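You operate a simulated robot arm through the tools that you are given. There is no shell and no other tool.

The job below is to be done with a simulated robot arm. You get a single attempt, and the scene is never put back.

TASK
Pump the left joint full and smooth it with the green jointer.
Fine: park the pump; leave the dial; spill none; put the jointer back in the holder.
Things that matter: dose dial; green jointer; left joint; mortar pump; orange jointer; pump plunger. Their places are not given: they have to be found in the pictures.

It is judged by the outcome, as a careful person would: the job done as asked, and still so three seconds after it is handed in. It fails if anything else is knocked over, pushed out of place, dropped, spilled or broken.

THE ROBOT
A 7-joint arm with a two-finger parallel gripper, fixed in place. Base frame: the origin is at the foot of the arm, x ahead of it, y to its left, z up. Lengths are in m, angles in rad, forces in N, time in s.
With the tool pointing down near the work surface it reaches from about 0.44 to 0.9 m from the base axis. Its first joint turns from -0.297 to 2.199 rad. Payload 1.57 kg.
The TCP is the grasp point between the finger pads, 0.03 m short of the fingertips. In the tool frame z runs along the fingers and y along their closing line. Largest opening 0.08 m; finger width 0.017, thickness 0.012; the body of the gripper, 0.04 by 0.082 m, starts 0.08 m behind the TCP.
Orientation is that of the tool frame in the base frame, as a unit quaternion [x, y, z, w]. With the fingers straight down and closing along the base's y, the tool's x points along the base's -x, its y along +y and its z along -z.

THE INTERFACE
- The arm moves only by the tool servo_tool. Its argument "increments" is a list of rows, each a list of 7 numbers: the shift along the tool's x, y, z in m, then the turn, a rotation vector about the tool's x, y, z in rad, then the opening, from 0 (shut) to 1 (fully open). In form: [[tx, ty, tz, wx, wy, wz, fingers], ...]. A call has 1 to 20 rows; each row is the pose to reach, as a shift and turn from the pose commanded when the call began, along the tool's axes at that moment. Each row takes 0.2 s and may step no farther than 0.05 m and 0.15 rad from the row before; otherwise, or with a gripper value out of range, the whole call is refused. A pose out of reach is approached as far as the arm can. The call stops where the force on the tool passes 40 N (or 10 N more than at its start, if that is more) or the arm is blocked; 0.2 s more then pass. Each finger travels about 0.045 m/s and halts on what it meets, pressing with about 43 N; the grip force reading is that of the motor and also rises with nothing between the fingers. The clock runs only during rows and for 0.2 s after the last one: add rows that repeat a pose to give the fingers time. The reply holds the time, the measured pose of the TCP, the force on the tool along the base axes, the opening and the grip force, in the units named above and with some noise, with the torque about the TCP (base axes, N m) and any sound that the robot's microphone picked up.
- Cameras (640 x 400 px; columns grow to the right, rows downward): "scene" is fixed at [0.3989, 0.6502, 1.5281]; the picture's right is [-1.00, -0.03, 0.00], its down [-0.01, 0.42, -0.91] and it looks along [0.02, -0.91, -0.42] (base axes); focal length 328 px, centre (320, 200). "wrist" rides on the gripper at [0.072, -0.007, -0.122] in the tool frame; the picture's right is [0.09, 1.00, 0.00], its down [-0.84, 0.08, -0.54] and it looks along [-0.54, 0.05, 0.84] (tool axes); focal length 238 px, centre (320, 200).
- get_image(camera): a new picture of that camera. The clock stands still meanwhile.
- slide_trunk(by): slides the trunk up (or, below 0, down) by that many m; the arm rides with it, the base frame stays. It gives what a move gives, with no picture.
- probe_pixels(camera, pixels): there is no depth. For up to 12 entries [column, row, z] of the newest picture of that camera ("zoom" is the newest enlarged one), the place [x, y] in the base frame at which the ray of that pixel passes the height z, good to about 0.003 m. The clock stands still meanwhile.
- close_up(camera, box): a new picture of the part [left, top, right, bottom] of that camera's present view, enlarged. The clock stands still meanwhile.
- sign_off(): hands the job in; it is judged then, once.

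Open the gripper and draw the arm clear of the work before you hand the job in, unless the task says otherwise.

The tools are called after "Request:" as name(argument=value, ...) on one line, values as JSON. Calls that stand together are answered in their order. servo_tool: Moves the arm, as the interface text tells. Its arguments: {"type":"object","properties":{"increments":{"type":"array","items":{"type":"array","items":{"type":"number"}}}},"required":["increments"]} The other tools are called the same way: slide_trunk (by) slides the trunk up or down; get_image (camera) takes a picture; probe_pixels (camera, pixels) gives the place at which the rays of pixels pass given heights; close_up (camera, box) takes an enlarged picture of a part of a camera's view; sign_off () hands the job in.

At the start:

```text
t: 0.0
tcp_pos: [0.5112, -0.0259, 1.2888]
tool_rot: [0.0, 1.0, 0.0, 0.0]
wrist_force: [0.3, 0.0, -0.4]
torque: [-0.01, -0.01, 0.01]
gripper_width: 0.0801
gripper_force: 0.1
trunk travel left (down, up): [-0.7, 0.09]
```

scene: 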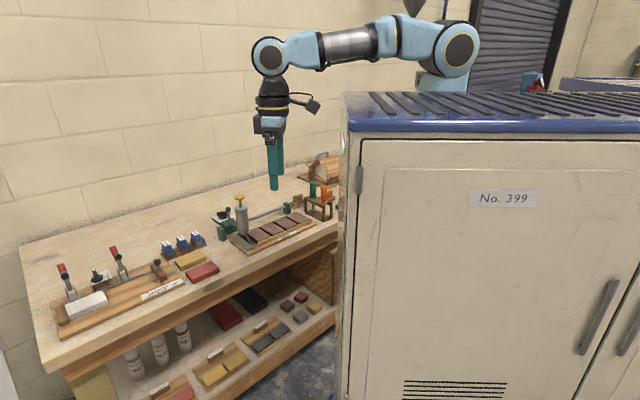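
wrist: 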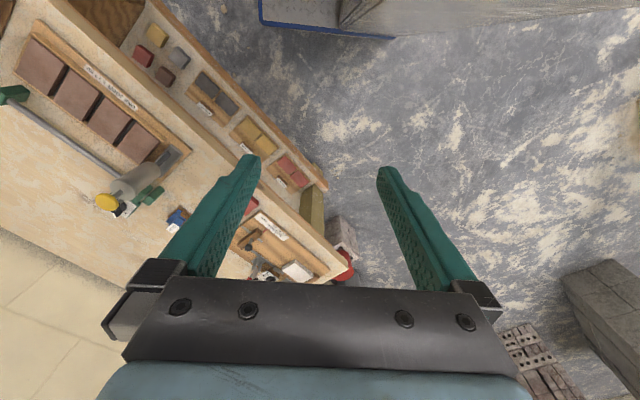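

I start with enlarged views of the bench area in the scene picture (pump near (240,215), jointers near (318,200)) and of the wrist view.

Request:
close_up(camera="scene", box=[200, 140, 360, 260])

Request:
close_up(camera="wrist", box=[0, 0, 240, 230])

Request:
close_up(camera="scene", box=[20, 210, 240, 350])

```text
3.33 times, centred on (280, 200) of scene
```

zoom: 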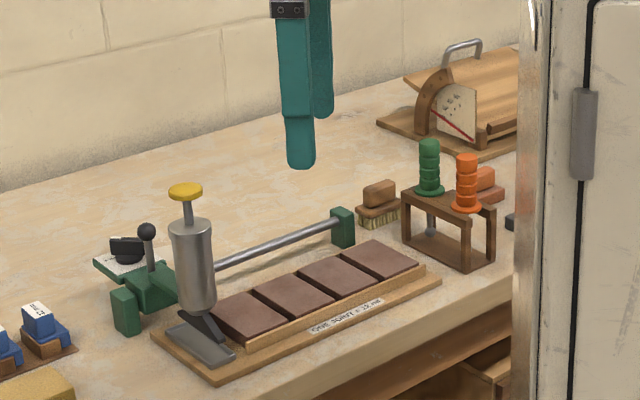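

```text
1.74 times, centred on (120, 115) of wrist
```

zoom: 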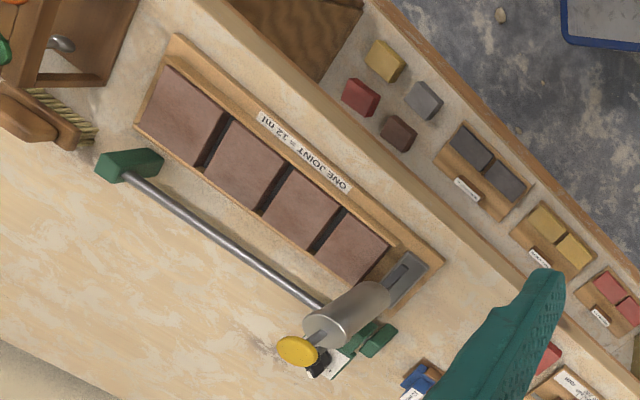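

```text
2.86 times, centred on (130, 280) of scene
```

zoom: 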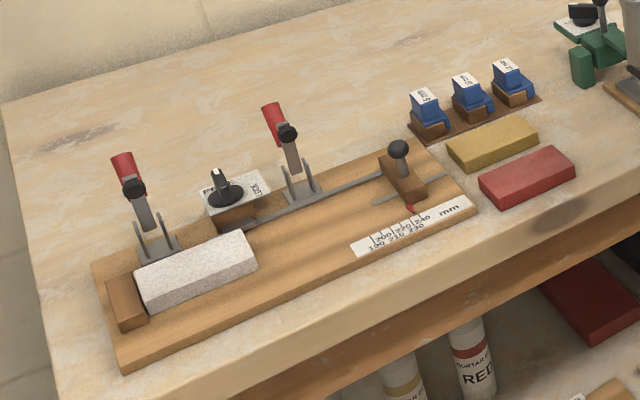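

I triangulate the bench height by probing the same features in both pictures: the rail's far green block (scene (287,205), wrist (11,92)), and the tile corners.

Request:
probe_pixels(camera="scene", pixels=[[287, 206, 0.7], [287, 206, 0.8], [287, 206, 0.9], [287, 206, 1.0], [236, 196, 0.8], [236, 196, 0.9], [236, 196, 1.0], [236, 196, 1.1]])

Request:
probe_pixels(camera="wrist", pixels=[[11, 92, 0.7], [11, 92, 0.8], [11, 92, 0.9], [11, 92, 1.0], [106, 202, 0.8], [106, 202, 0.9], [106, 202, 1.0], [106, 202, 1.1]])

```text
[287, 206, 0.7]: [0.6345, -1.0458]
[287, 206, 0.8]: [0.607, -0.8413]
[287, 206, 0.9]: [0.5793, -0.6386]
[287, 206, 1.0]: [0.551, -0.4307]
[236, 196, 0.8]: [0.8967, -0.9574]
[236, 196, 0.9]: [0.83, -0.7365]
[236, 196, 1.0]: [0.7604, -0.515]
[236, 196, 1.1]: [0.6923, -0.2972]
```

```text
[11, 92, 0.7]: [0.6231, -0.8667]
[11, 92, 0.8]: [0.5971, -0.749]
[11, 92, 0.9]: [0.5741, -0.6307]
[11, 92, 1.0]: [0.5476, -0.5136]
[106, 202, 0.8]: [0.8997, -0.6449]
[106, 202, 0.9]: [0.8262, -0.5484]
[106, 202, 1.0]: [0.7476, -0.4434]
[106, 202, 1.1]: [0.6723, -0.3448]
```

The bench top is near z 0.87, with the rail block at about (0.577,-0.635,0.90) and the plunger top near (0.72,-0.40,1.06). Next I locate the cabinet's blue corner (scene (349,130), wrist (262,22)) so the arm stays clear of it.

Request:
probe_pixels(camera="scene", pixels=[[349, 130, 0.9], [349, 130, 1.1], [349, 130, 1.3], [345, 93, 0.9], [345, 93, 1.1], [345, 93, 1.3], [313, 189, 0.95], [313, 189, 1.0], [323, 193, 0.95], [323, 193, 1.0]])

Request:
probe_pixels(camera="wrist", pixels=[[262, 22, 0.9], [262, 22, 1.1], [262, 22, 1.3], [395, 38, 0.9], [395, 38, 1.1], [395, 38, 1.3]])

Request:
close_up(camera="scene", box=[300, 0, 640, 200])

```text
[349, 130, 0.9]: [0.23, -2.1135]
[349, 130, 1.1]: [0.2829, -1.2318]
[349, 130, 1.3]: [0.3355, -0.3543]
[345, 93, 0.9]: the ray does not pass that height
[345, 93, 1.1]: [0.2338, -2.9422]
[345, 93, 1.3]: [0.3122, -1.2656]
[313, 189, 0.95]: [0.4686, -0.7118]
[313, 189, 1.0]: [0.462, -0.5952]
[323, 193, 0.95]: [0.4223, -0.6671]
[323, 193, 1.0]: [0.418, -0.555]
```

```text
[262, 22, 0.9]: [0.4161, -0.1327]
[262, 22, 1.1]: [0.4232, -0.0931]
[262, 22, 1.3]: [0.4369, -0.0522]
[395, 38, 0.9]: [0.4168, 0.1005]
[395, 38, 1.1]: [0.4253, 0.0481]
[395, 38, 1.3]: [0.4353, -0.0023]
```

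```text
1.88 times, centred on (470, 100) of scene
```

zoom: 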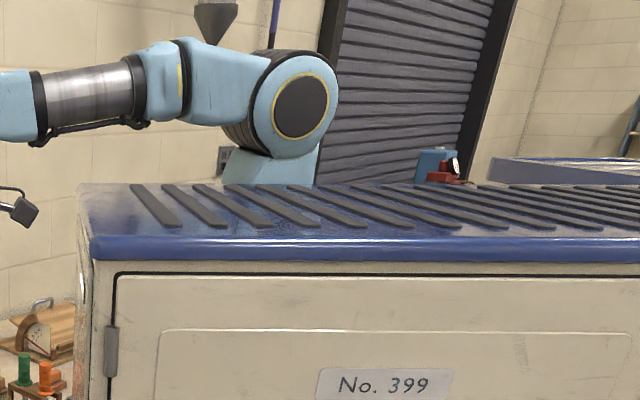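

The cabinet lies at about y>0.1, x<0.38, so moving toward -y leads away from it. I move the tool high over the floor toward the bench (z stays 1.29) and yaw it so the wrist camera faces the bench.

Request:
servo_tool(increments=[[0.005, -0.035, 0, 0, 0, 0.08, 1], [0.01, -0.07, 0, 0, 0, 0.16, 1], [0.015, -0.105, 0, 0, 0, 0.24, 1], [0.02, -0.14, 0, 0, 0, 0.32, 1], [0.025, -0.175, 0, 0, 0, 0.4, 1], [0.03, -0.21, 0, 0, 0, 0.48, 1], [0.035, -0.245, 0, 0, 0, 0.56, 1], [0.04, -0.28, 0, 0, 0, 0.64, 1]])

Request:
get_image(camera="wrist")

Request:
get_image(camera="scene")

```text
t: 1.8
tcp_pos: [0.4715, -0.3065, 1.2882]
tool_rot: [0.314, 0.949, -0.001, 0.0]
wrist_force: [0.1, 1.1, -0.3]
torque: [-0.05, 0.01, -0.01]
gripper_width: 0.0799
gripper_force: 0.0
trunk travel left (down, up): [-0.7, 0.09]
```

```text
taken
```

wrist: 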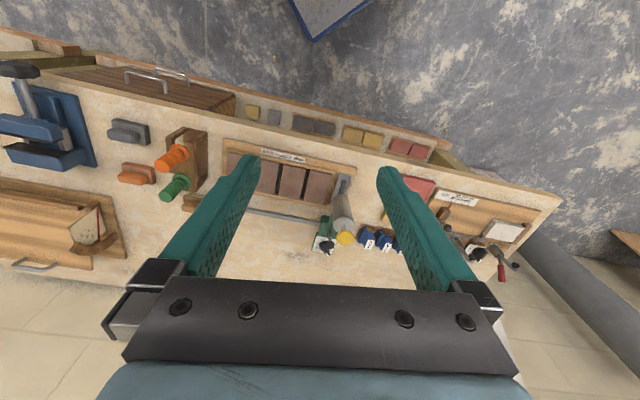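

```text
taken
```

scene: 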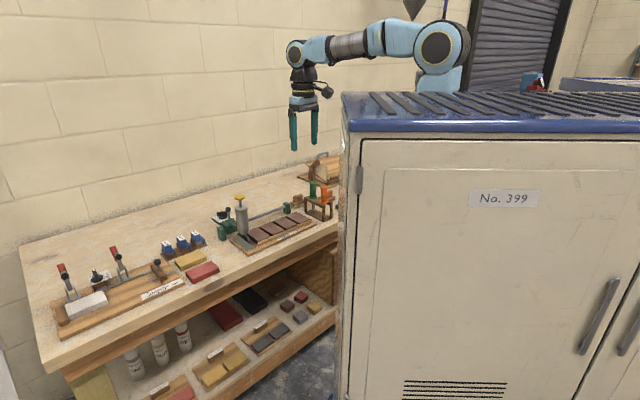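

Now the tile row sits at wrist (230-350,150-205), the pump at (343,215) and the dial near (325,245). I enlarge these regions.

Request:
close_up(camera="wrist", box=[210, 130, 410, 260])

Request:
close_up(camera="wrist", box=[80, 100, 260, 215])

Request:
close_up(camera="scene", box=[205, 185, 285, 260])

Request:
close_up(camera="scene", box=[265, 160, 345, 230])

```text
3.08 times, centred on (310, 195) of wrist
```

zoom: 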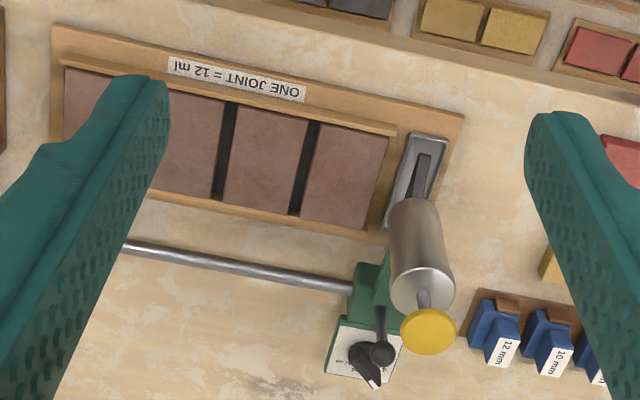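

```text
3.48 times, centred on (170, 158) of wrist
```

zoom: 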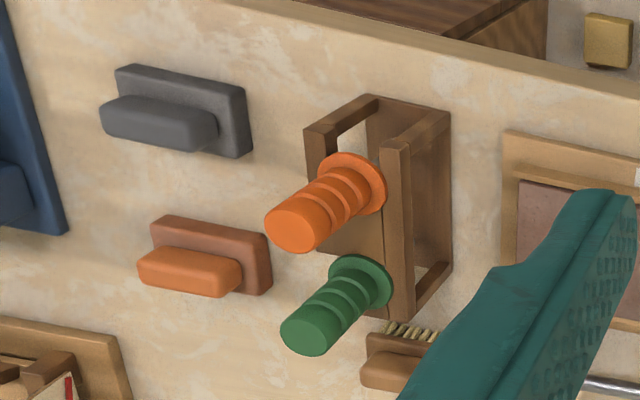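

```text
5.33 times, centred on (245, 222) of scene
```

zoom: 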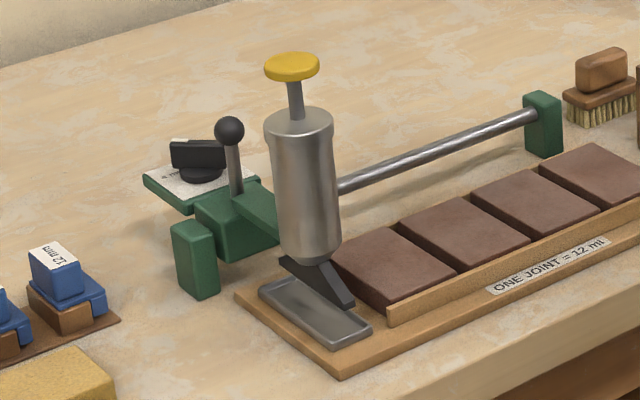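

```text
5.71 times, centred on (305, 195) of scene
```

zoom: 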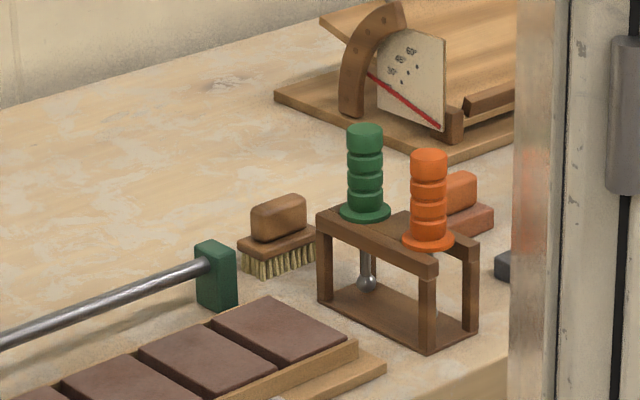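

The pump carriage sits at the left end of the rail with its nozzle over a metal tray; the lever with the black ball moves it, and the dial plate is behind it. I lower the trunk 0.1 m (fingertips remain above z 1.15, clear of everything) to look closer.

Request:
slide_trunk(by=-0.1)

Request:
get_image(camera="wrist")

Request:
get_image(camera="scene")

```text
t: 3.1
tcp_pos: [0.4718, -0.306, 1.1895]
tool_rot: [0.314, 0.949, 0.0, 0.0]
wrist_force: [0.7, 0.1, 0.4]
torque: [-0.02, -0.01, -0.01]
gripper_width: 0.08
gripper_force: 0.0
trunk travel left (down, up): [-0.6, 0.19]
```

```text
taken
```

wrist: 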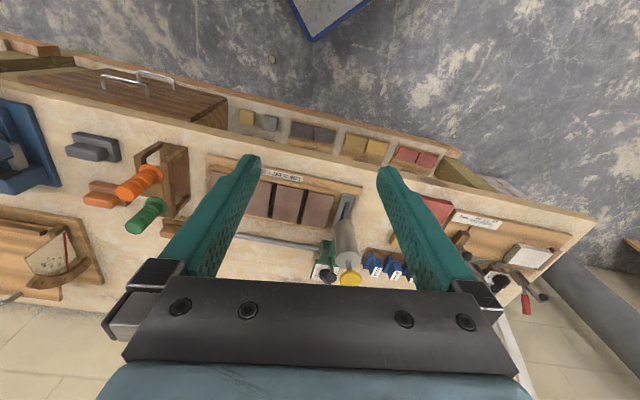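

```text
taken
```

scene: 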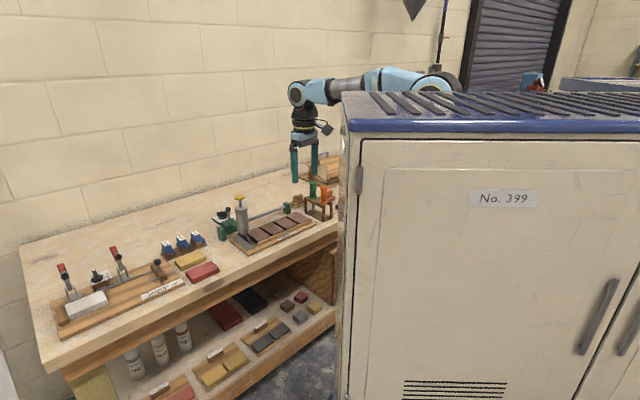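

Wrist view is now closer; I probe the carriage parts in the scene picture (left block (220.6,227), dial (222.5,216), lever ball (228,209), plunger top (239.6,196.5), tray (244,243)) and the corresponding ones in the wrist picture.

Request:
probe_pixels(camera="scene", pixels=[[220.6, 227.3, 0.9], [222.5, 216.4, 0.92], [222.5, 216.4, 0.96], [227.9, 208.9, 0.96], [227.9, 208.9, 1.0], [239.6, 196.7, 1.04], [239.6, 196.7, 1.08], [244, 243, 0.88], [288, 205, 0.9], [313.5, 188, 0.98], [313.5, 188, 1.02]])

Request:
close_up(camera="wrist", box=[230, 160, 410, 290])

Request:
close_up(camera="wrist", box=[50, 120, 230, 250])

```text
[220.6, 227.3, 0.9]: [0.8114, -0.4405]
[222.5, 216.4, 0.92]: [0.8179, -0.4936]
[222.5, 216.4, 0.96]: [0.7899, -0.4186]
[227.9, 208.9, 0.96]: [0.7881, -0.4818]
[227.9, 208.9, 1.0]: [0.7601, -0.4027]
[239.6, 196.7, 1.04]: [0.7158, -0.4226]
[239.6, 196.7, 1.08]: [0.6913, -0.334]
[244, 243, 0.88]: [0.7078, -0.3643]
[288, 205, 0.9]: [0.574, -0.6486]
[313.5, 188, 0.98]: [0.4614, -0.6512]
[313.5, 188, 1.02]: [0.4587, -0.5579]
```

```text
3.08 times, centred on (320, 225) of wrist
```

zoom: 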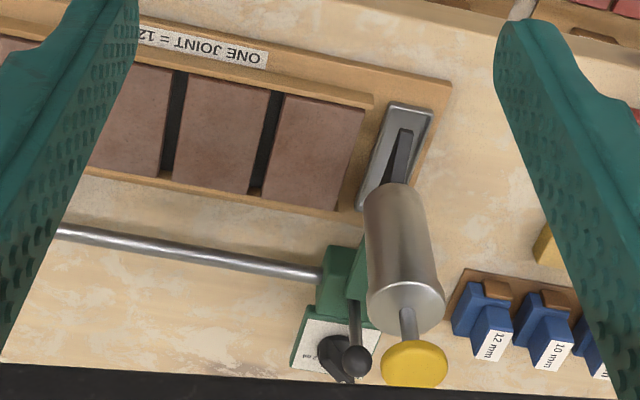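

```text
3.08 times, centred on (140, 185) of wrist
```

zoom: 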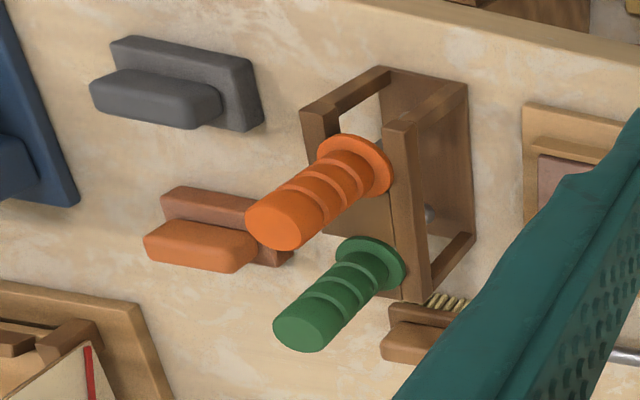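

The rail runs along about (0.75,0.66) (azimuth ≈41°). Before moving I enlarge the dial plate in both views to read the dose setting.

Request:
close_up(camera="scene", box=[212, 203, 242, 223])

Request:
close_up(camera="wrist", box=[308, 255, 348, 285])

Request:
close_up(camera="scene", box=[300, 178, 345, 228])

```text
16.00 times, centred on (227, 213) of scene
```

zoom: 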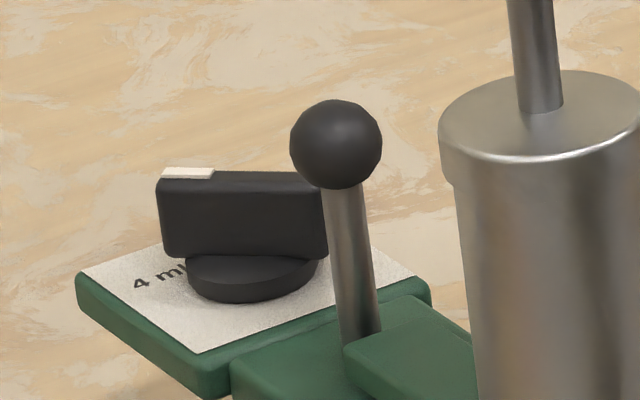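

```text
13.33 times, centred on (328, 270) of wrist
```

zoom: 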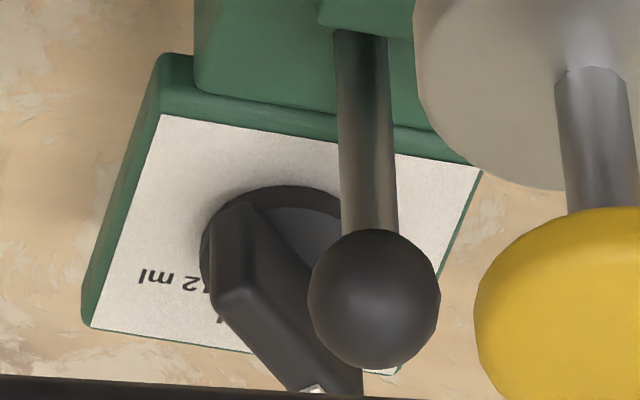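

```text
8.00 times, centred on (322, 203) of scene
```

zoom: 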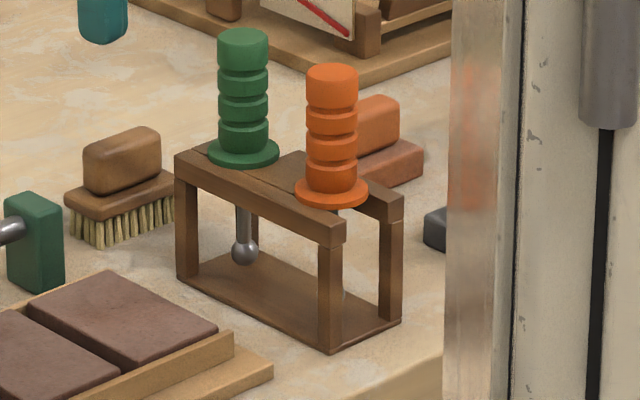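

The dial shows "4 ml" and "12 ml" labels; I need a view from above to tell where the pointer is. I move the tool (z kept at 1.19, above everything) forward to (0.68,-0.43) and align yaw with the bench.

Request:
servo_tool(increments=[[-0.04, 0.004, 0, 0, 0, 0.035, 1], [-0.08, 0.008, 0, 0, 0, 0.07, 1], [-0.12, 0.012, 0, 0, 0, 0.105, 1], [-0.16, 0.016, 0, 0, 0, 0.14, 1], [-0.2, 0.02, 0, 0, 0, 0.175, 1], [-0.24, 0.025, 0, 0, 0, 0.21, 1]])

Request:
get_image(camera="wrist")

Request:
get_image(camera="scene")

```text
t: 4.5
tcp_pos: [0.68, -0.4299, 1.1891]
tool_rot: [0.412, 0.911, 0.0, 0.0]
wrist_force: [0.2, 0.9, -0.3]
torque: [0.01, -0.03, 0.0]
gripper_width: 0.0803
gripper_force: 0.1
trunk travel left (down, up): [-0.6, 0.19]
```

```text
taken
```

wrist: 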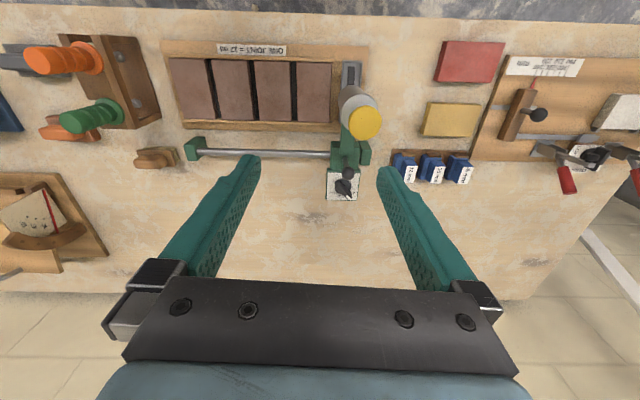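

```text
taken
```

scene: 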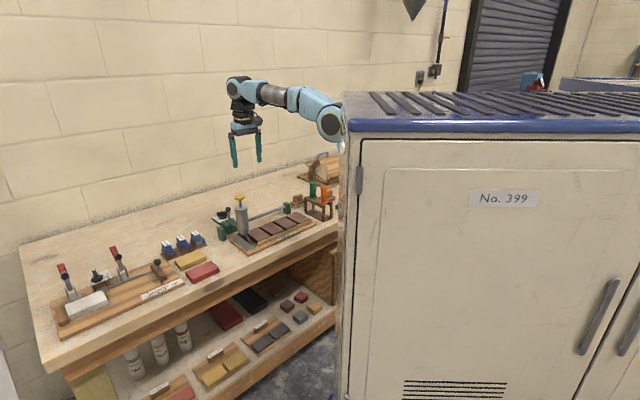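

The rail is now horizontal in the wrist picture. I enlarge the dial at (342,183), the jointer holder at (100,80), and the tile row with the pump.

Request:
close_up(camera="wrist", box=[320, 160, 365, 205])

Request:
close_up(camera="wrist", box=[10, 20, 170, 150])

Request:
close_up(camera="wrist", box=[160, 30, 390, 175])

```text
8.89 times, centred on (342, 182) of wrist
```

zoom: 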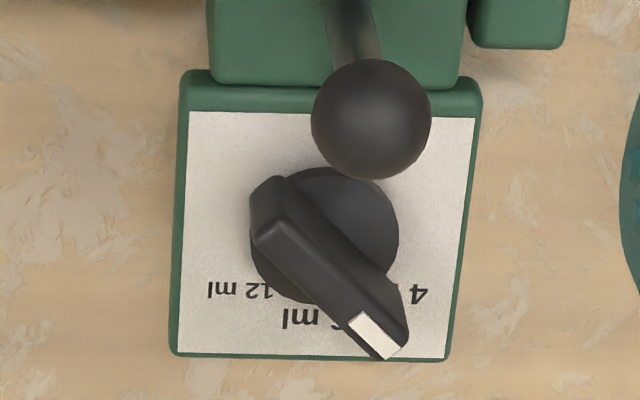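

```text
3.08 times, centred on (90, 85) of wrist
```

zoom: 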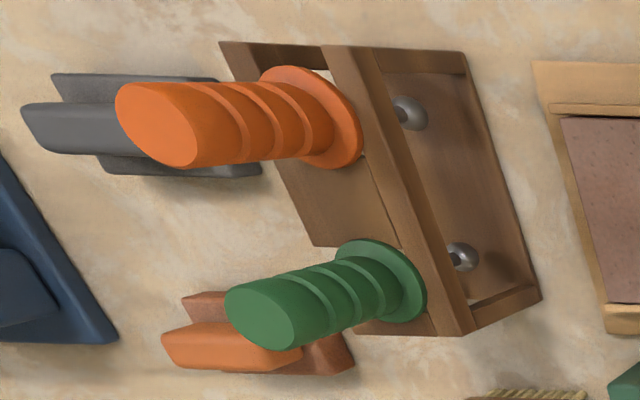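

```text
2.76 times, centred on (275, 102) of wrist
```

zoom: 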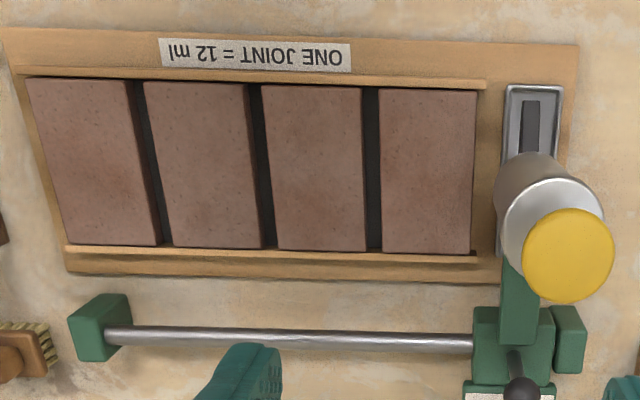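

The dial's labels are 12, (middle) and 4 ml; the white mark seems to point to 4 ml. I triangulate the white mark (scene (218.7,211.3), wrist (348.2,197.2)) against the knob centre and plate to be sure.

Request:
probe_pixels(camera="scene", pixels=[[218.69, 211.31, 0.92], [218.69, 211.31, 0.94], [218.69, 211.31, 0.96], [218.69, 211.31, 0.98]])

Request:
probe_pixels(camera="wrist", pixels=[[348.2, 197.2, 0.92], [348.2, 197.2, 0.94], [348.2, 197.2, 0.96], [348.2, 197.2, 0.98], [335.8, 182.0, 0.92], [335.8, 182.0, 0.94], [335.8, 182.0, 0.96], [342.5, 185.9, 0.92], [342.5, 185.9, 0.94], [327, 195.3, 0.92], [333, 192, 0.92], [352.1, 192.5, 0.92]])

Request:
close_up(camera="scene", box=[212, 203, 242, 223])

```text
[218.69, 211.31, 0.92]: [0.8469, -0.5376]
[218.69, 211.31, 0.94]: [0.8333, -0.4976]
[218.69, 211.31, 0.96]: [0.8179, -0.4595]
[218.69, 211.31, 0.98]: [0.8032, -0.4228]
```

```text
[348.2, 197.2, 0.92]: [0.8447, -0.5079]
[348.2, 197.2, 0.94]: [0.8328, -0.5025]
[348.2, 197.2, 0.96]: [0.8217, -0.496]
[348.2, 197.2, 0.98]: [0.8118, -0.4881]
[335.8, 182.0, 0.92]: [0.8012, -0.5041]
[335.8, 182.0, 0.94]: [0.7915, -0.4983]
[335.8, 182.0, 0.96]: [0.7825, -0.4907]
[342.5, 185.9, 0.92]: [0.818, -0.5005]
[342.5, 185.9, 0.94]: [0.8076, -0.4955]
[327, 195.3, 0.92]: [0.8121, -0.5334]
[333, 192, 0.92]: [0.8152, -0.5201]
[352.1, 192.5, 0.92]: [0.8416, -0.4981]
```

```text
16.00 times, centred on (227, 213) of scene
```

zoom: 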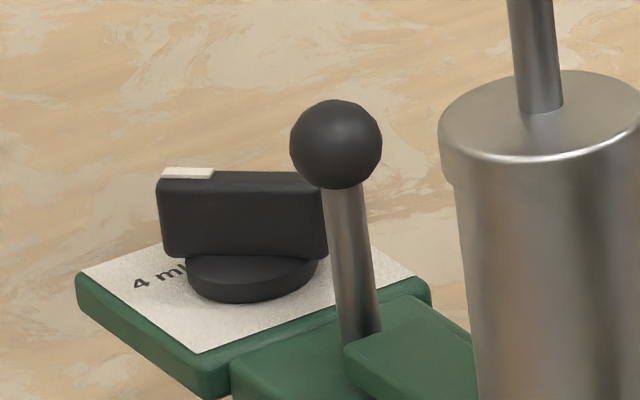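

The pointer (mark at (0.833,-0.502), opposite end (0.792,-0.498)) has azimuth ≈-5°, matching the "4 ml" label, so 12 ml needs three full strokes. Now I triangulate plunger top, lever ball, nozzle and left joint positions.

Request:
probe_pixels(camera="wrist", pixels=[[364.9, 121.9, 1.03], [364.9, 121.9, 1.05], [364.9, 121.9, 1.07], [347.7, 173, 0.96], [347.7, 173, 0.98], [347.7, 173, 1.0], [293.5, 60.3, 0.89], [294.6, 119.4, 0.89], [351.4, 65, 0.89], [351.4, 84, 0.9]])

Request:
probe_pixels(camera="scene", pixels=[[239.6, 196.7, 1.05], [239.6, 196.7, 1.07], [227.9, 208.9, 0.98], [227.9, 208.9, 1.0], [227.9, 208.9, 1.02]])

Request:
close_up(camera="scene", box=[225, 190, 275, 255])

Request:
close_up(camera="wrist", box=[270, 45, 400, 135])

```text
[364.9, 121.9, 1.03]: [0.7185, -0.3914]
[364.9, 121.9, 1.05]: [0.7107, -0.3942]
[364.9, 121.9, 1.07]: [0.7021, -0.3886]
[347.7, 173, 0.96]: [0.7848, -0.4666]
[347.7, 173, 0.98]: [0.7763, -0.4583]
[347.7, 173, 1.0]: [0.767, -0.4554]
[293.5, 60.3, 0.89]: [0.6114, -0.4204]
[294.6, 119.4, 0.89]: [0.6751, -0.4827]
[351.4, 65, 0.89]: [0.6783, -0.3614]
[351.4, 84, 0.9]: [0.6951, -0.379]
```

```text
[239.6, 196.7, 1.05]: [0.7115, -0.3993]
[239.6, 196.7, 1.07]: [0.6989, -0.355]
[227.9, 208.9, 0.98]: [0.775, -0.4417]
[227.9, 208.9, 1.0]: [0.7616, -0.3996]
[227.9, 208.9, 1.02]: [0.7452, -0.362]
```

```text
6.15 times, centred on (250, 222) of scene
```

zoom: 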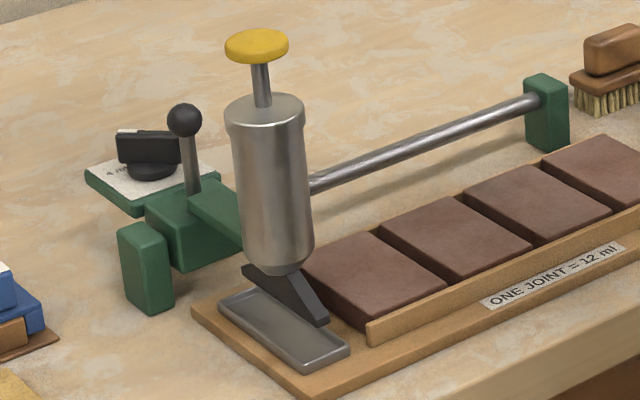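

```text
4.44 times, centred on (335, 90) of wrist
```

zoom: 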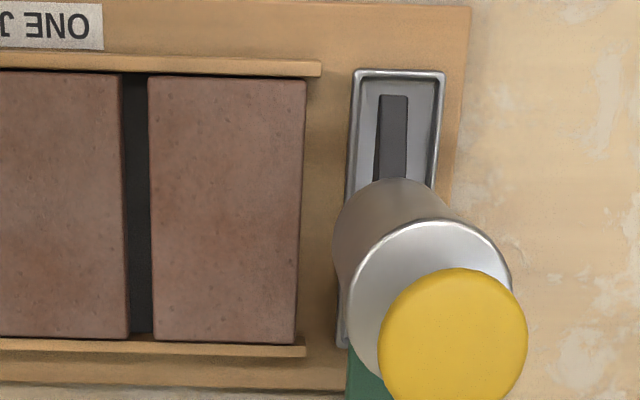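

The nozzle is a long slot fin lying along the joint direction. I probe the rail line and the joint edges to get the exact bench axis and the carriage travel.

Request:
probe_pixels(camera="wrist", pixels=[[197.1, 150.9, 0.905], [329.3, 153.8, 0.905], [290.3, 62.2, 0.89], [293.7, 119.4, 0.89], [296.3, 62.2, 0.89], [299.0, 119.4, 0.89], [351.8, 66.5, 0.89], [352.0, 84.0, 0.89], [335.1, 62.5, 0.89], [331.4, 121.5, 0.89]])

Request:
probe_pixels(camera="scene", pixels=[[254.7, 236.4, 0.88], [235, 239, 0.88], [302, 224, 0.88], [263, 241.5, 0.88]])

```text
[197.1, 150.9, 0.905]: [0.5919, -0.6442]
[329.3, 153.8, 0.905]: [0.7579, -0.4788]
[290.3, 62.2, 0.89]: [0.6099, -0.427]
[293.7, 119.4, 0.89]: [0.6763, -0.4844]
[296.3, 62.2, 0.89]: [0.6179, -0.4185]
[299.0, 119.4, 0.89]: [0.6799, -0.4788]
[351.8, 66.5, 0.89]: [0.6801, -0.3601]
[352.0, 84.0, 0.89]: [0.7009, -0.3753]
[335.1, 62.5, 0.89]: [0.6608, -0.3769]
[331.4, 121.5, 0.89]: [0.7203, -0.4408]
```

```text
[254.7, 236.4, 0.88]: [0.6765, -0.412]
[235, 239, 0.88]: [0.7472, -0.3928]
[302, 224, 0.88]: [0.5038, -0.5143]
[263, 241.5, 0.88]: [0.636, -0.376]
```

The rail direction comes out at exactly 45° (u=(0.707,0.707)), left joint centre at u≈0.137, nozzle at u≈0.224. Next I triangulate the green jointer (scene top (312.3,182.5), flange (312.4,197); wrist top (71.2,123.3), flange (111,111)) and its holder.

Request:
probe_pixels(camera="scene", pixels=[[312.25, 182.5, 0.98], [312.25, 182.5, 1.0], [312.25, 182.5, 1.02], [312.25, 182.5, 1.04], [312.4, 197, 0.94], [312.4, 197, 0.96], [312.4, 197, 0.98], [312.5, 210, 0.88], [312.5, 210, 0.9], [312.5, 210, 0.92]])

Request:
probe_pixels(camera="wrist", pixels=[[71.2, 123.3, 0.98], [71.2, 123.3, 1.0], [71.2, 123.3, 1.02], [71.2, 123.3, 1.04], [111, 111, 0.94], [111, 111, 0.96], [111, 111, 0.98], [134.8, 103.5, 0.88], [134.8, 103.5, 0.9], [134.8, 103.5, 0.92]])

```text
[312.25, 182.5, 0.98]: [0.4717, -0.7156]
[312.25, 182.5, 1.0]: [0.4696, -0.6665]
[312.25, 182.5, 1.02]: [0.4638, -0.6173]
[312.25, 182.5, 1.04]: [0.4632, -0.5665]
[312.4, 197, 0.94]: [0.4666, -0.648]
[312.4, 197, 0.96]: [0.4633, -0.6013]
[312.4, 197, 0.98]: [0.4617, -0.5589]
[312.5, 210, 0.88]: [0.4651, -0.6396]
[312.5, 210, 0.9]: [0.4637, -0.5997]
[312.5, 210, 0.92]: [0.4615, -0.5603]
```

```text
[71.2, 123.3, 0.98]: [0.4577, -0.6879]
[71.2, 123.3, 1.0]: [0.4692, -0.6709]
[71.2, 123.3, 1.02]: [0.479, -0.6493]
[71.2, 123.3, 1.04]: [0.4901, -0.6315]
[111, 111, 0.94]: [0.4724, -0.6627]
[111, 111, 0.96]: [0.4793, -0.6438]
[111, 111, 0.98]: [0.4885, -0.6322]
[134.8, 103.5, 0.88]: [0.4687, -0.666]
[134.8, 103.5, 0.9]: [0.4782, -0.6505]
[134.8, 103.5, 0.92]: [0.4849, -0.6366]
```

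The green jointer stands vertically at about (0.468,-0.662), handle z 0.94–1.00, ball tip near 0.87. First the pump: I move above its axis (0.710,-0.396) at z≈1.15 and set yaw to exactly -45°.

Request:
servo_tool(increments=[[0.003, 0.0225, 0.0, 0, 0, -0.032, 1], [0.0057, 0.045, 0.02, 0, 0, -0.064, 1], [0.0057, 0.045, 0.039, 0, 0, -0.064, 1]])

Request:
get_image(camera="wrist")

Request:
close_up(camera="scene", box=[200, 140, 290, 260])

```text
t: 5.3
tcp_pos: [0.7099, -0.3942, 1.1496]
tool_rot: [0.383, 0.924, 0.0, 0.0]
wrist_force: [0.6, -0.8, 0.7]
torque: [0.02, -0.02, -0.03]
gripper_width: 0.08
gripper_force: 0.0
trunk travel left (down, up): [-0.6, 0.19]
```

```text
taken
```

wrist: 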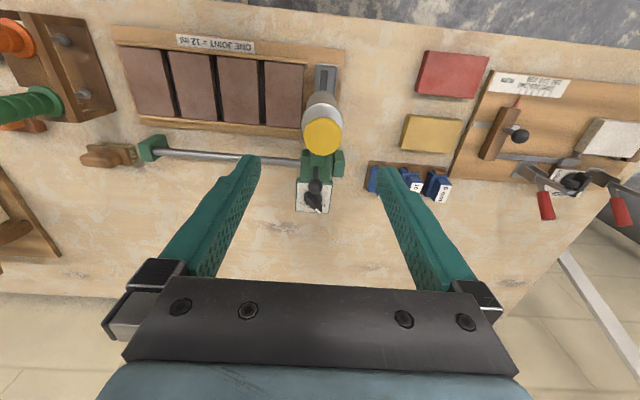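

```text
3.33 times, centred on (245, 200) of scene
```

zoom: 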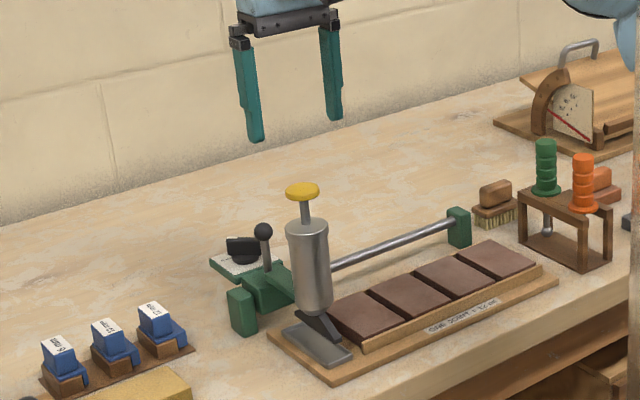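

The plunger appears at (323,137), matching the projected tool axis to within 3 mm. I descend with open fingers straddling the plunger and cylinder to TCP z≈1.0 (palm stays about 2 cm above the plunger).

Request:
servo_tool(increments=[[0.001, 0.002, 0.04, 0, 0, 0, 1], [0.001, 0.002, 0.08, 0, 0, 0, 1], [0.001, 0.002, 0.115, 0, 0, 0, 1], [0.001, 0.002, 0.148, 0, 0, 0, 1]])

Request:
get_image(camera="wrist")

Request:
close_up(camera="scene", box=[200, 160, 290, 260])

```text
t: 6.3
tcp_pos: [0.7105, -0.3936, 1.0003]
tool_rot: [0.383, 0.924, 0.001, -0.001]
wrist_force: [-0.5, 0.4, 1.2]
torque: [-0.02, -0.02, 0.02]
gripper_width: 0.08
gripper_force: 0.2
trunk travel left (down, up): [-0.6, 0.19]
```

```text
taken
```

wrist: 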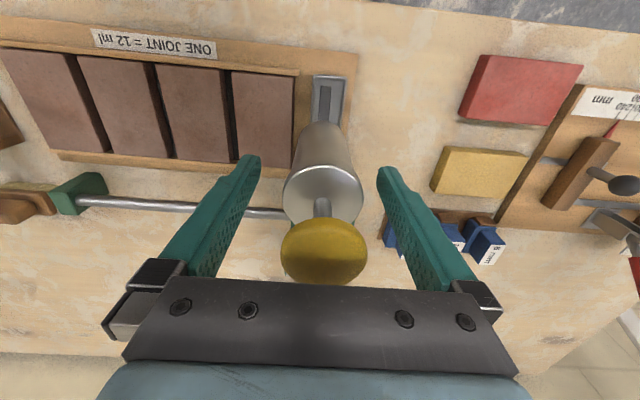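

```text
4.00 times, centred on (245, 210) of scene
```

zoom: 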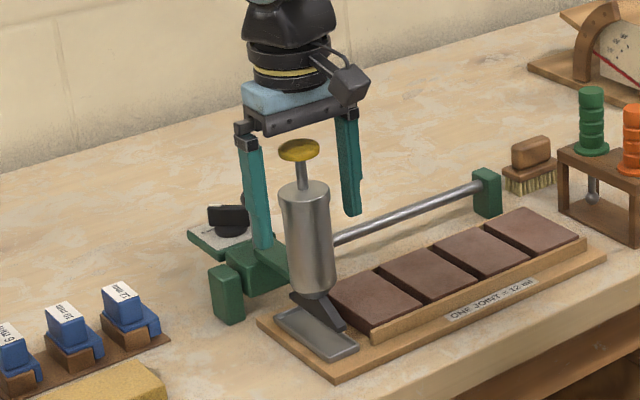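

The cylinder top sits between the fingers at (323,193), centred on the TCP. I lower 12 mm more and close gently on the cylinder.

Request:
servo_tool(increments=[[0, 0, 0.012, 0, 0, 0, 1], [0, 0, 0.012, 0, 0, 0, 0.8], [0, 0, 0.012, 0, 0, 0, 0.6], [0, 0, 0.012, 0, 0, 0, 0.45], [0, 0, 0.012, 0, 0, 0, 0.45], [0, 0, 0.012, 0, 0, 0, 0.45]])

Request:
get_image(camera="wrist")

```text
t: 7.7
tcp_pos: [0.7093, -0.392, 0.9889]
tool_rot: [0.383, 0.924, 0.0, -0.001]
wrist_force: [1.8, 3.0, -3.3]
torque: [-0.1, -0.2, 0.05]
gripper_width: 0.0456
gripper_force: 38.3
trunk travel left (down, up): [-0.6, 0.19]
```

```text
taken
```

wrist: 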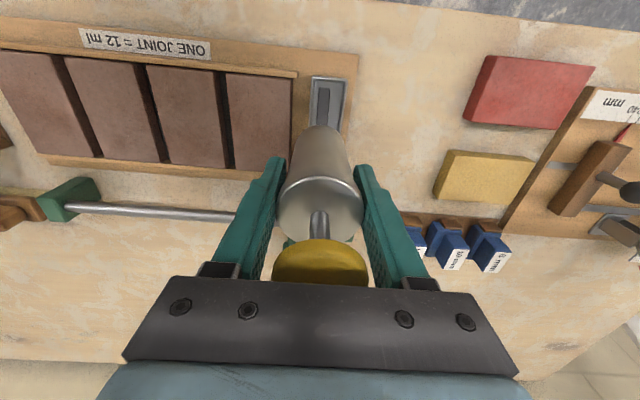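

The cylinder is held (width 0.0456). I slide the carriage 0.04 m along the rail toward the left joint (tool -y) and check the readings.

Request:
servo_tool(increments=[[0, -0.008, 0, 0, 0, 0, 0.45], [0, -0.016, 0, 0, 0, 0, 0.45], [0, -0.024, 0, 0, 0, 0, 0.45], [0, -0.032, 0, 0, 0, 0, 0.45], [0, -0.04, 0, 0, 0, 0, 0.45]])

Request:
get_image(camera="wrist")

```text
t: 8.9
tcp_pos: [0.6807, -0.421, 0.9877]
tool_rot: [0.382, 0.924, 0.0, -0.001]
wrist_force: [-6.6, 7.4, -12.5]
torque: [-0.58, -0.55, 0.05]
gripper_width: 0.0453
gripper_force: 45.2
trunk travel left (down, up): [-0.6, 0.19]
```

```text
taken
```

wrist: 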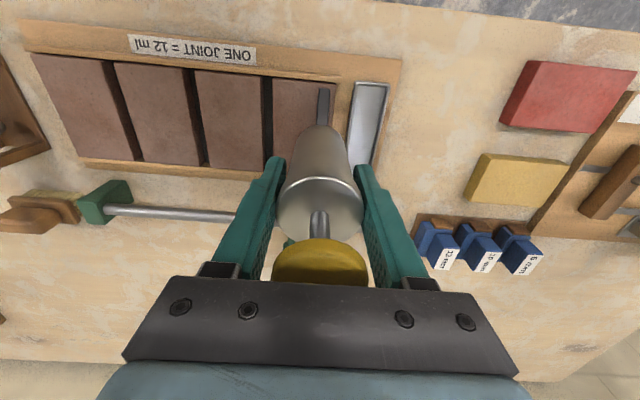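

The carriage follows; side forces are about 10 N (tool slightly too far out and high), so I'll ease those. I enlarge the nozzle/joint region and probe to measure the remaining travel.

Request:
close_up(camera="wrist", box=[240, 65, 400, 165])

Request:
probe_pixels(camera="wrist", pixels=[[323, 90, 0.9], [323, 90, 0.89], [267, 85, 0.893], [268, 150, 0.893], [323, 120, 0.9]])

Request:
close_up(camera="scene", box=[225, 200, 305, 260])

```text
4.00 times, centred on (320, 115) of wrist
```

zoom: 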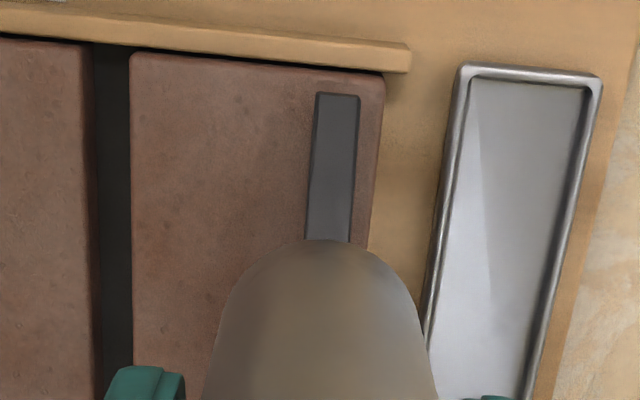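

```text
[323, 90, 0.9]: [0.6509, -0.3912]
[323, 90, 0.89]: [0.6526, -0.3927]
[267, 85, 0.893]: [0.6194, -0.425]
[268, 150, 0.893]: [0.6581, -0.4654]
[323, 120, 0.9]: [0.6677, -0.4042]
```

```text
6.67 times, centred on (265, 230) of scene
```

zoom: 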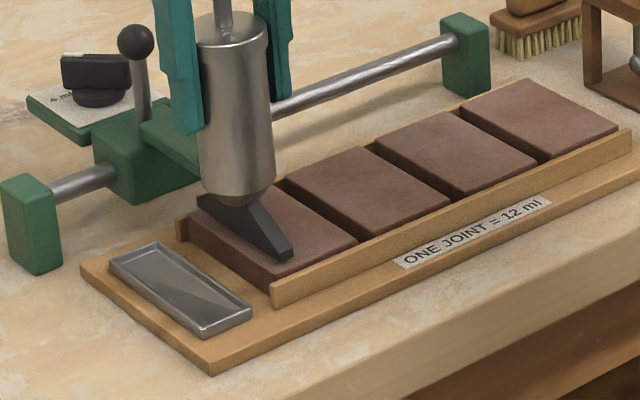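

Nozzle is at u=0.1836 (same as the TCP) and the left joint centre at u≈0.137, so about 0.046 m remains. I slide 0.042 m more with 1–1.5 mm relief toward the robot and down, then check.

Request:
servo_tool(increments=[[0.001, -0.007, 0.001, 0, 0, 0, 0.45], [0.001, -0.014, 0.001, 0, 0, 0, 0.45], [0.0012, -0.021, 0.001, 0, 0, 0, 0.45], [0.0014, -0.028, 0.0012, 0, 0, 0, 0.45], [0.0016, -0.035, 0.0012, 0, 0, 0, 0.45], [0.0018, -0.042, 0.0015, 0, 0, 0, 0.45], [0.0018, -0.042, 0.0015, 0, 0, 0, 0.45]])

Request:
close_up(camera="wrist", box=[240, 65, 400, 165])

Request:
get_image(camera="wrist")

Request:
close_up(camera="scene", box=[225, 200, 305, 260])

```text
t: 10.5
tcp_pos: [0.6511, -0.4502, 0.9876]
tool_rot: [0.383, 0.924, -0.001, 0.002]
wrist_force: [8.5, -8.6, 4.4]
torque: [0.62, 0.42, 0.13]
gripper_width: 0.0453
gripper_force: 45.1
trunk travel left (down, up): [-0.6, 0.19]
```

```text
4.00 times, centred on (320, 115) of wrist
```

zoom: 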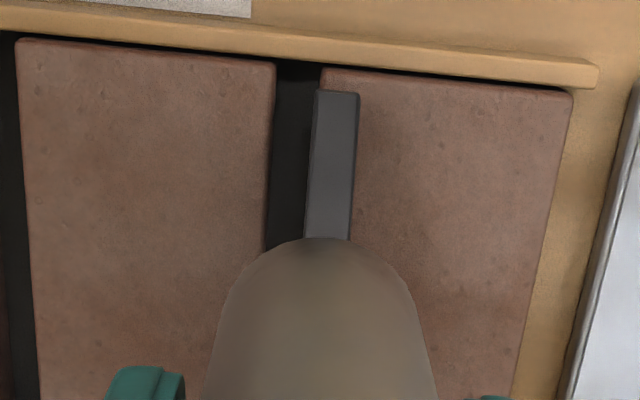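

```text
taken
```

wrist: 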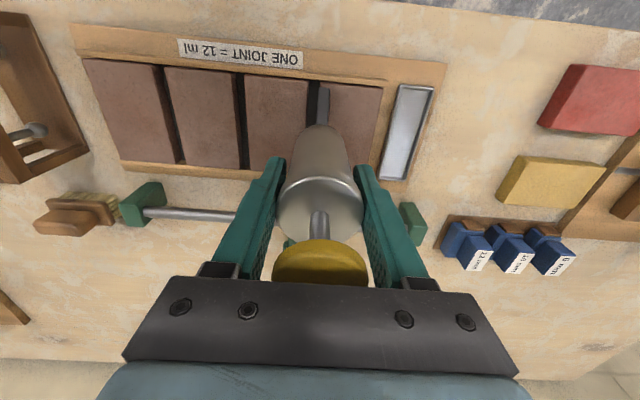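

```text
6.67 times, centred on (265, 230) of scene
```

zoom: 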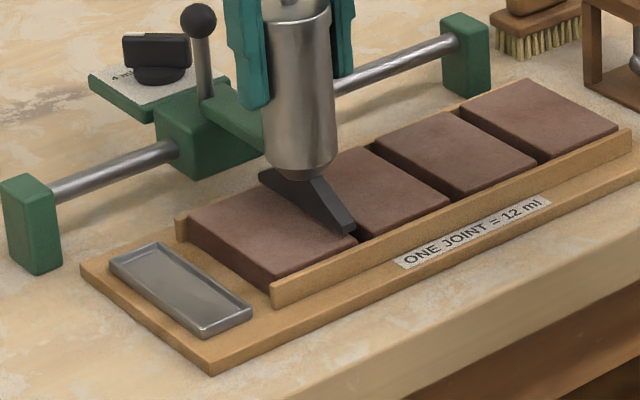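

The nozzle (zoom cols 313–360) still lies about 8 mm to the left-end side of the joint (gap cols 275–322), and side force has flipped sign. I slide 7 mm more and ease the side offset back by 1 mm.

Request:
servo_tool(increments=[[-0.0006, -0.003, -0.0003, 0, 0, 0, 0.45], [-0.001, -0.007, -0.0004, 0, 0, 0, 0.45], [-0.001, -0.007, -0.0004, 0, 0, 0, 0.45]])

Request:
close_up(camera="wrist", box=[280, 75, 360, 125])

Request:
close_up(camera="scene", box=[250, 215, 300, 250])

```text
t: 11.3
tcp_pos: [0.6459, -0.4558, 0.9876]
tool_rot: [0.383, 0.924, 0.0, 0.0]
wrist_force: [3.0, -6.9, 6.6]
torque: [-0.15, -0.2, 0.02]
gripper_width: 0.0454
gripper_force: 45.6
trunk travel left (down, up): [-0.6, 0.19]
```

```text
8.00 times, centred on (320, 100) of wrist
```

zoom: 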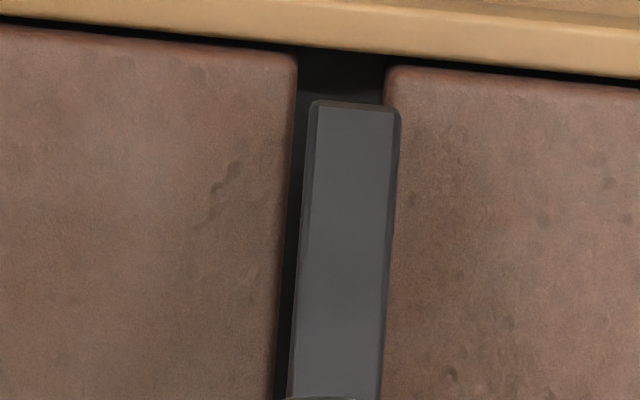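

```text
11.43 times, centred on (275, 232) of scene
```

zoom: 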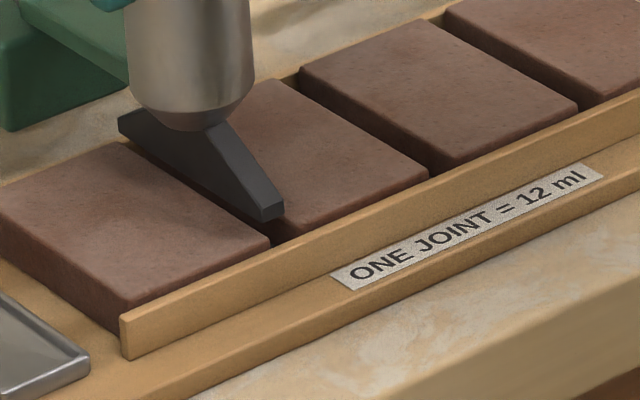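

Nozzle centre is now about 1.8 mm off the gap centre (zoom col 355 vs 339). I shift 2 mm more and relieve the small side and vertical force.

Request:
servo_tool(increments=[[-0.0004, -0.001, -0.0003, 0, 0, 0, 0.45], [-0.0006, -0.002, -0.0004, 0, 0, 0, 0.45], [-0.0006, -0.002, -0.0004, 0, 0, 0, 0.45]])

Request:
close_up(camera="wrist", box=[280, 75, 360, 125])

Request:
close_up(camera="scene", box=[250, 215, 300, 250])

```text
t: 12.1
tcp_pos: [0.6446, -0.4561, 0.9886]
tool_rot: [0.383, 0.924, 0.001, -0.001]
wrist_force: [-1.7, -0.2, 1.0]
torque: [-0.33, -0.44, -0.04]
gripper_width: 0.0456
gripper_force: 45.1
trunk travel left (down, up): [-0.6, 0.19]
```

```text
8.00 times, centred on (320, 100) of wrist
```

zoom: 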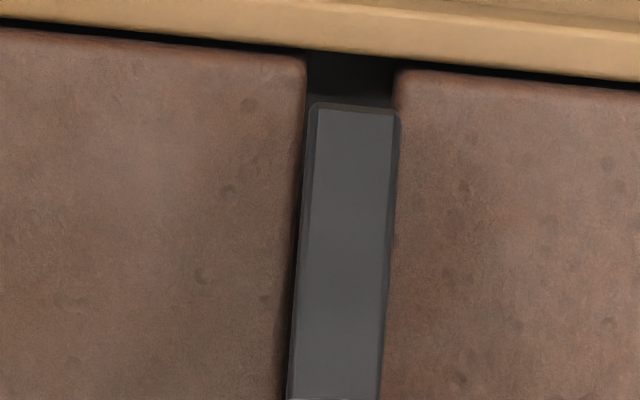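

```text
11.43 times, centred on (275, 232) of scene
```

zoom: 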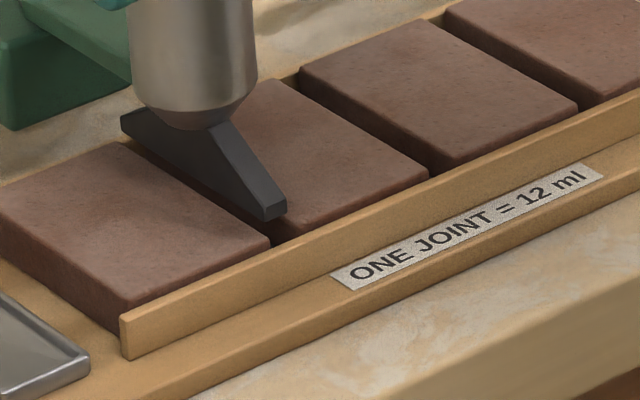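

Offset is now under 1 mm. I nudge another 1 mm, then release the cylinder by opening the fingers.

Request:
servo_tool(increments=[[0, -0.001, 0, 0, 0, 0, 0.45], [0, -0.001, 0, 0, 0, 0, 0.45], [0, -0.001, 0, 0, 0, 0, 0.7], [0, -0.001, 0, 0, 0, 0, 1], [0, -0.001, 0, 0, 0, 0, 1], [0, -0.001, 0, 0, 0, 0, 1]])

Request:
close_up(camera="wrist", box=[280, 75, 360, 125])

Request:
get_image(camera="wrist")

```text
t: 13.5
tcp_pos: [0.6453, -0.4574, 0.9879]
tool_rot: [0.383, 0.924, 0.0, 0.001]
wrist_force: [0.8, 0.4, 0.8]
torque: [0.03, 0.0, -0.02]
gripper_width: 0.0797
gripper_force: 0.0
trunk travel left (down, up): [-0.6, 0.19]
```

```text
8.00 times, centred on (320, 100) of wrist
```

zoom: 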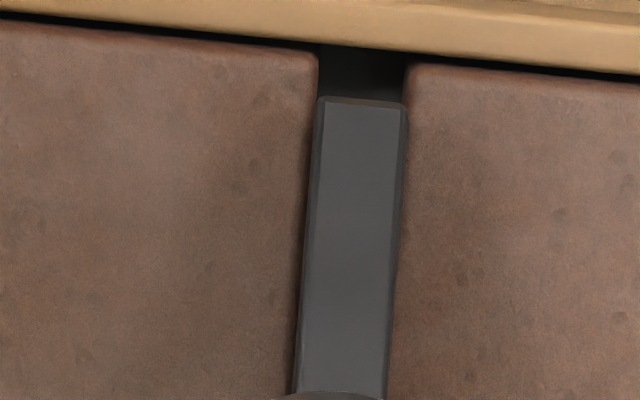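

```text
taken
```

wrist: 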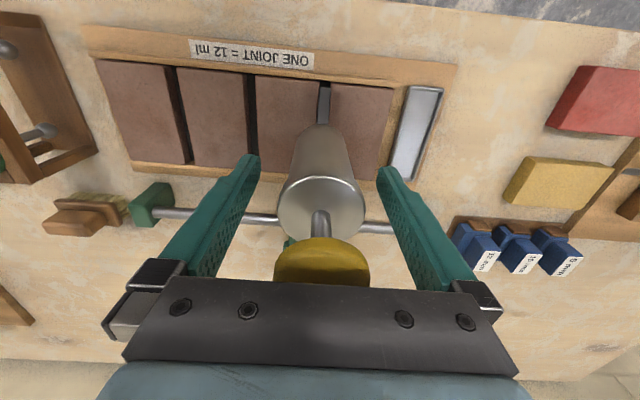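

The nozzle now matches the gap (both centred near zoom col 360). I rise straight up with open fingers to z≈1.13, then close the fingers above the plunger.

Request:
servo_tool(increments=[[0, 0, -0.04, 0, 0, 0, 1], [0, 0, -0.08, 0, 0, 0, 1], [0, 0, -0.12, 0, 0, 0, 1], [0, 0, -0.145, 0, 0, 0, 1]])

Request:
get_image(camera="wrist")

Request:
close_up(camera="scene", box=[215, 170, 305, 260])

```text
t: 14.5
tcp_pos: [0.643, -0.4577, 1.1345]
tool_rot: [0.383, 0.924, 0.0, 0.0]
wrist_force: [-0.4, 0.8, -1.6]
torque: [0.01, 0.01, 0.0]
gripper_width: 0.0801
gripper_force: 0.0
trunk travel left (down, up): [-0.6, 0.19]
```

```text
taken
```

wrist: 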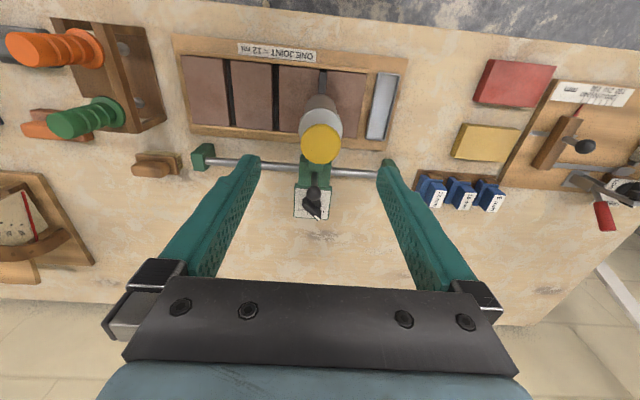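

```text
4.44 times, centred on (260, 215) of scene
```

zoom: 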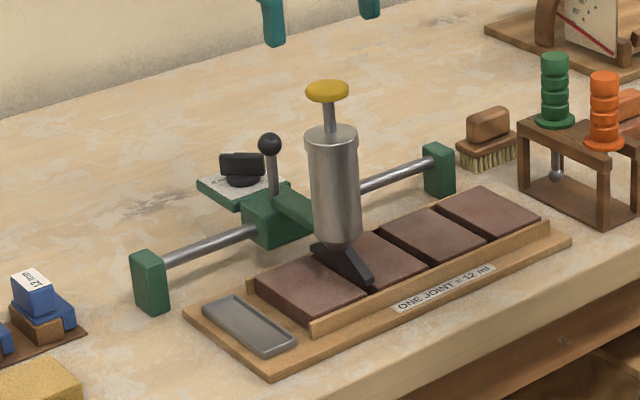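

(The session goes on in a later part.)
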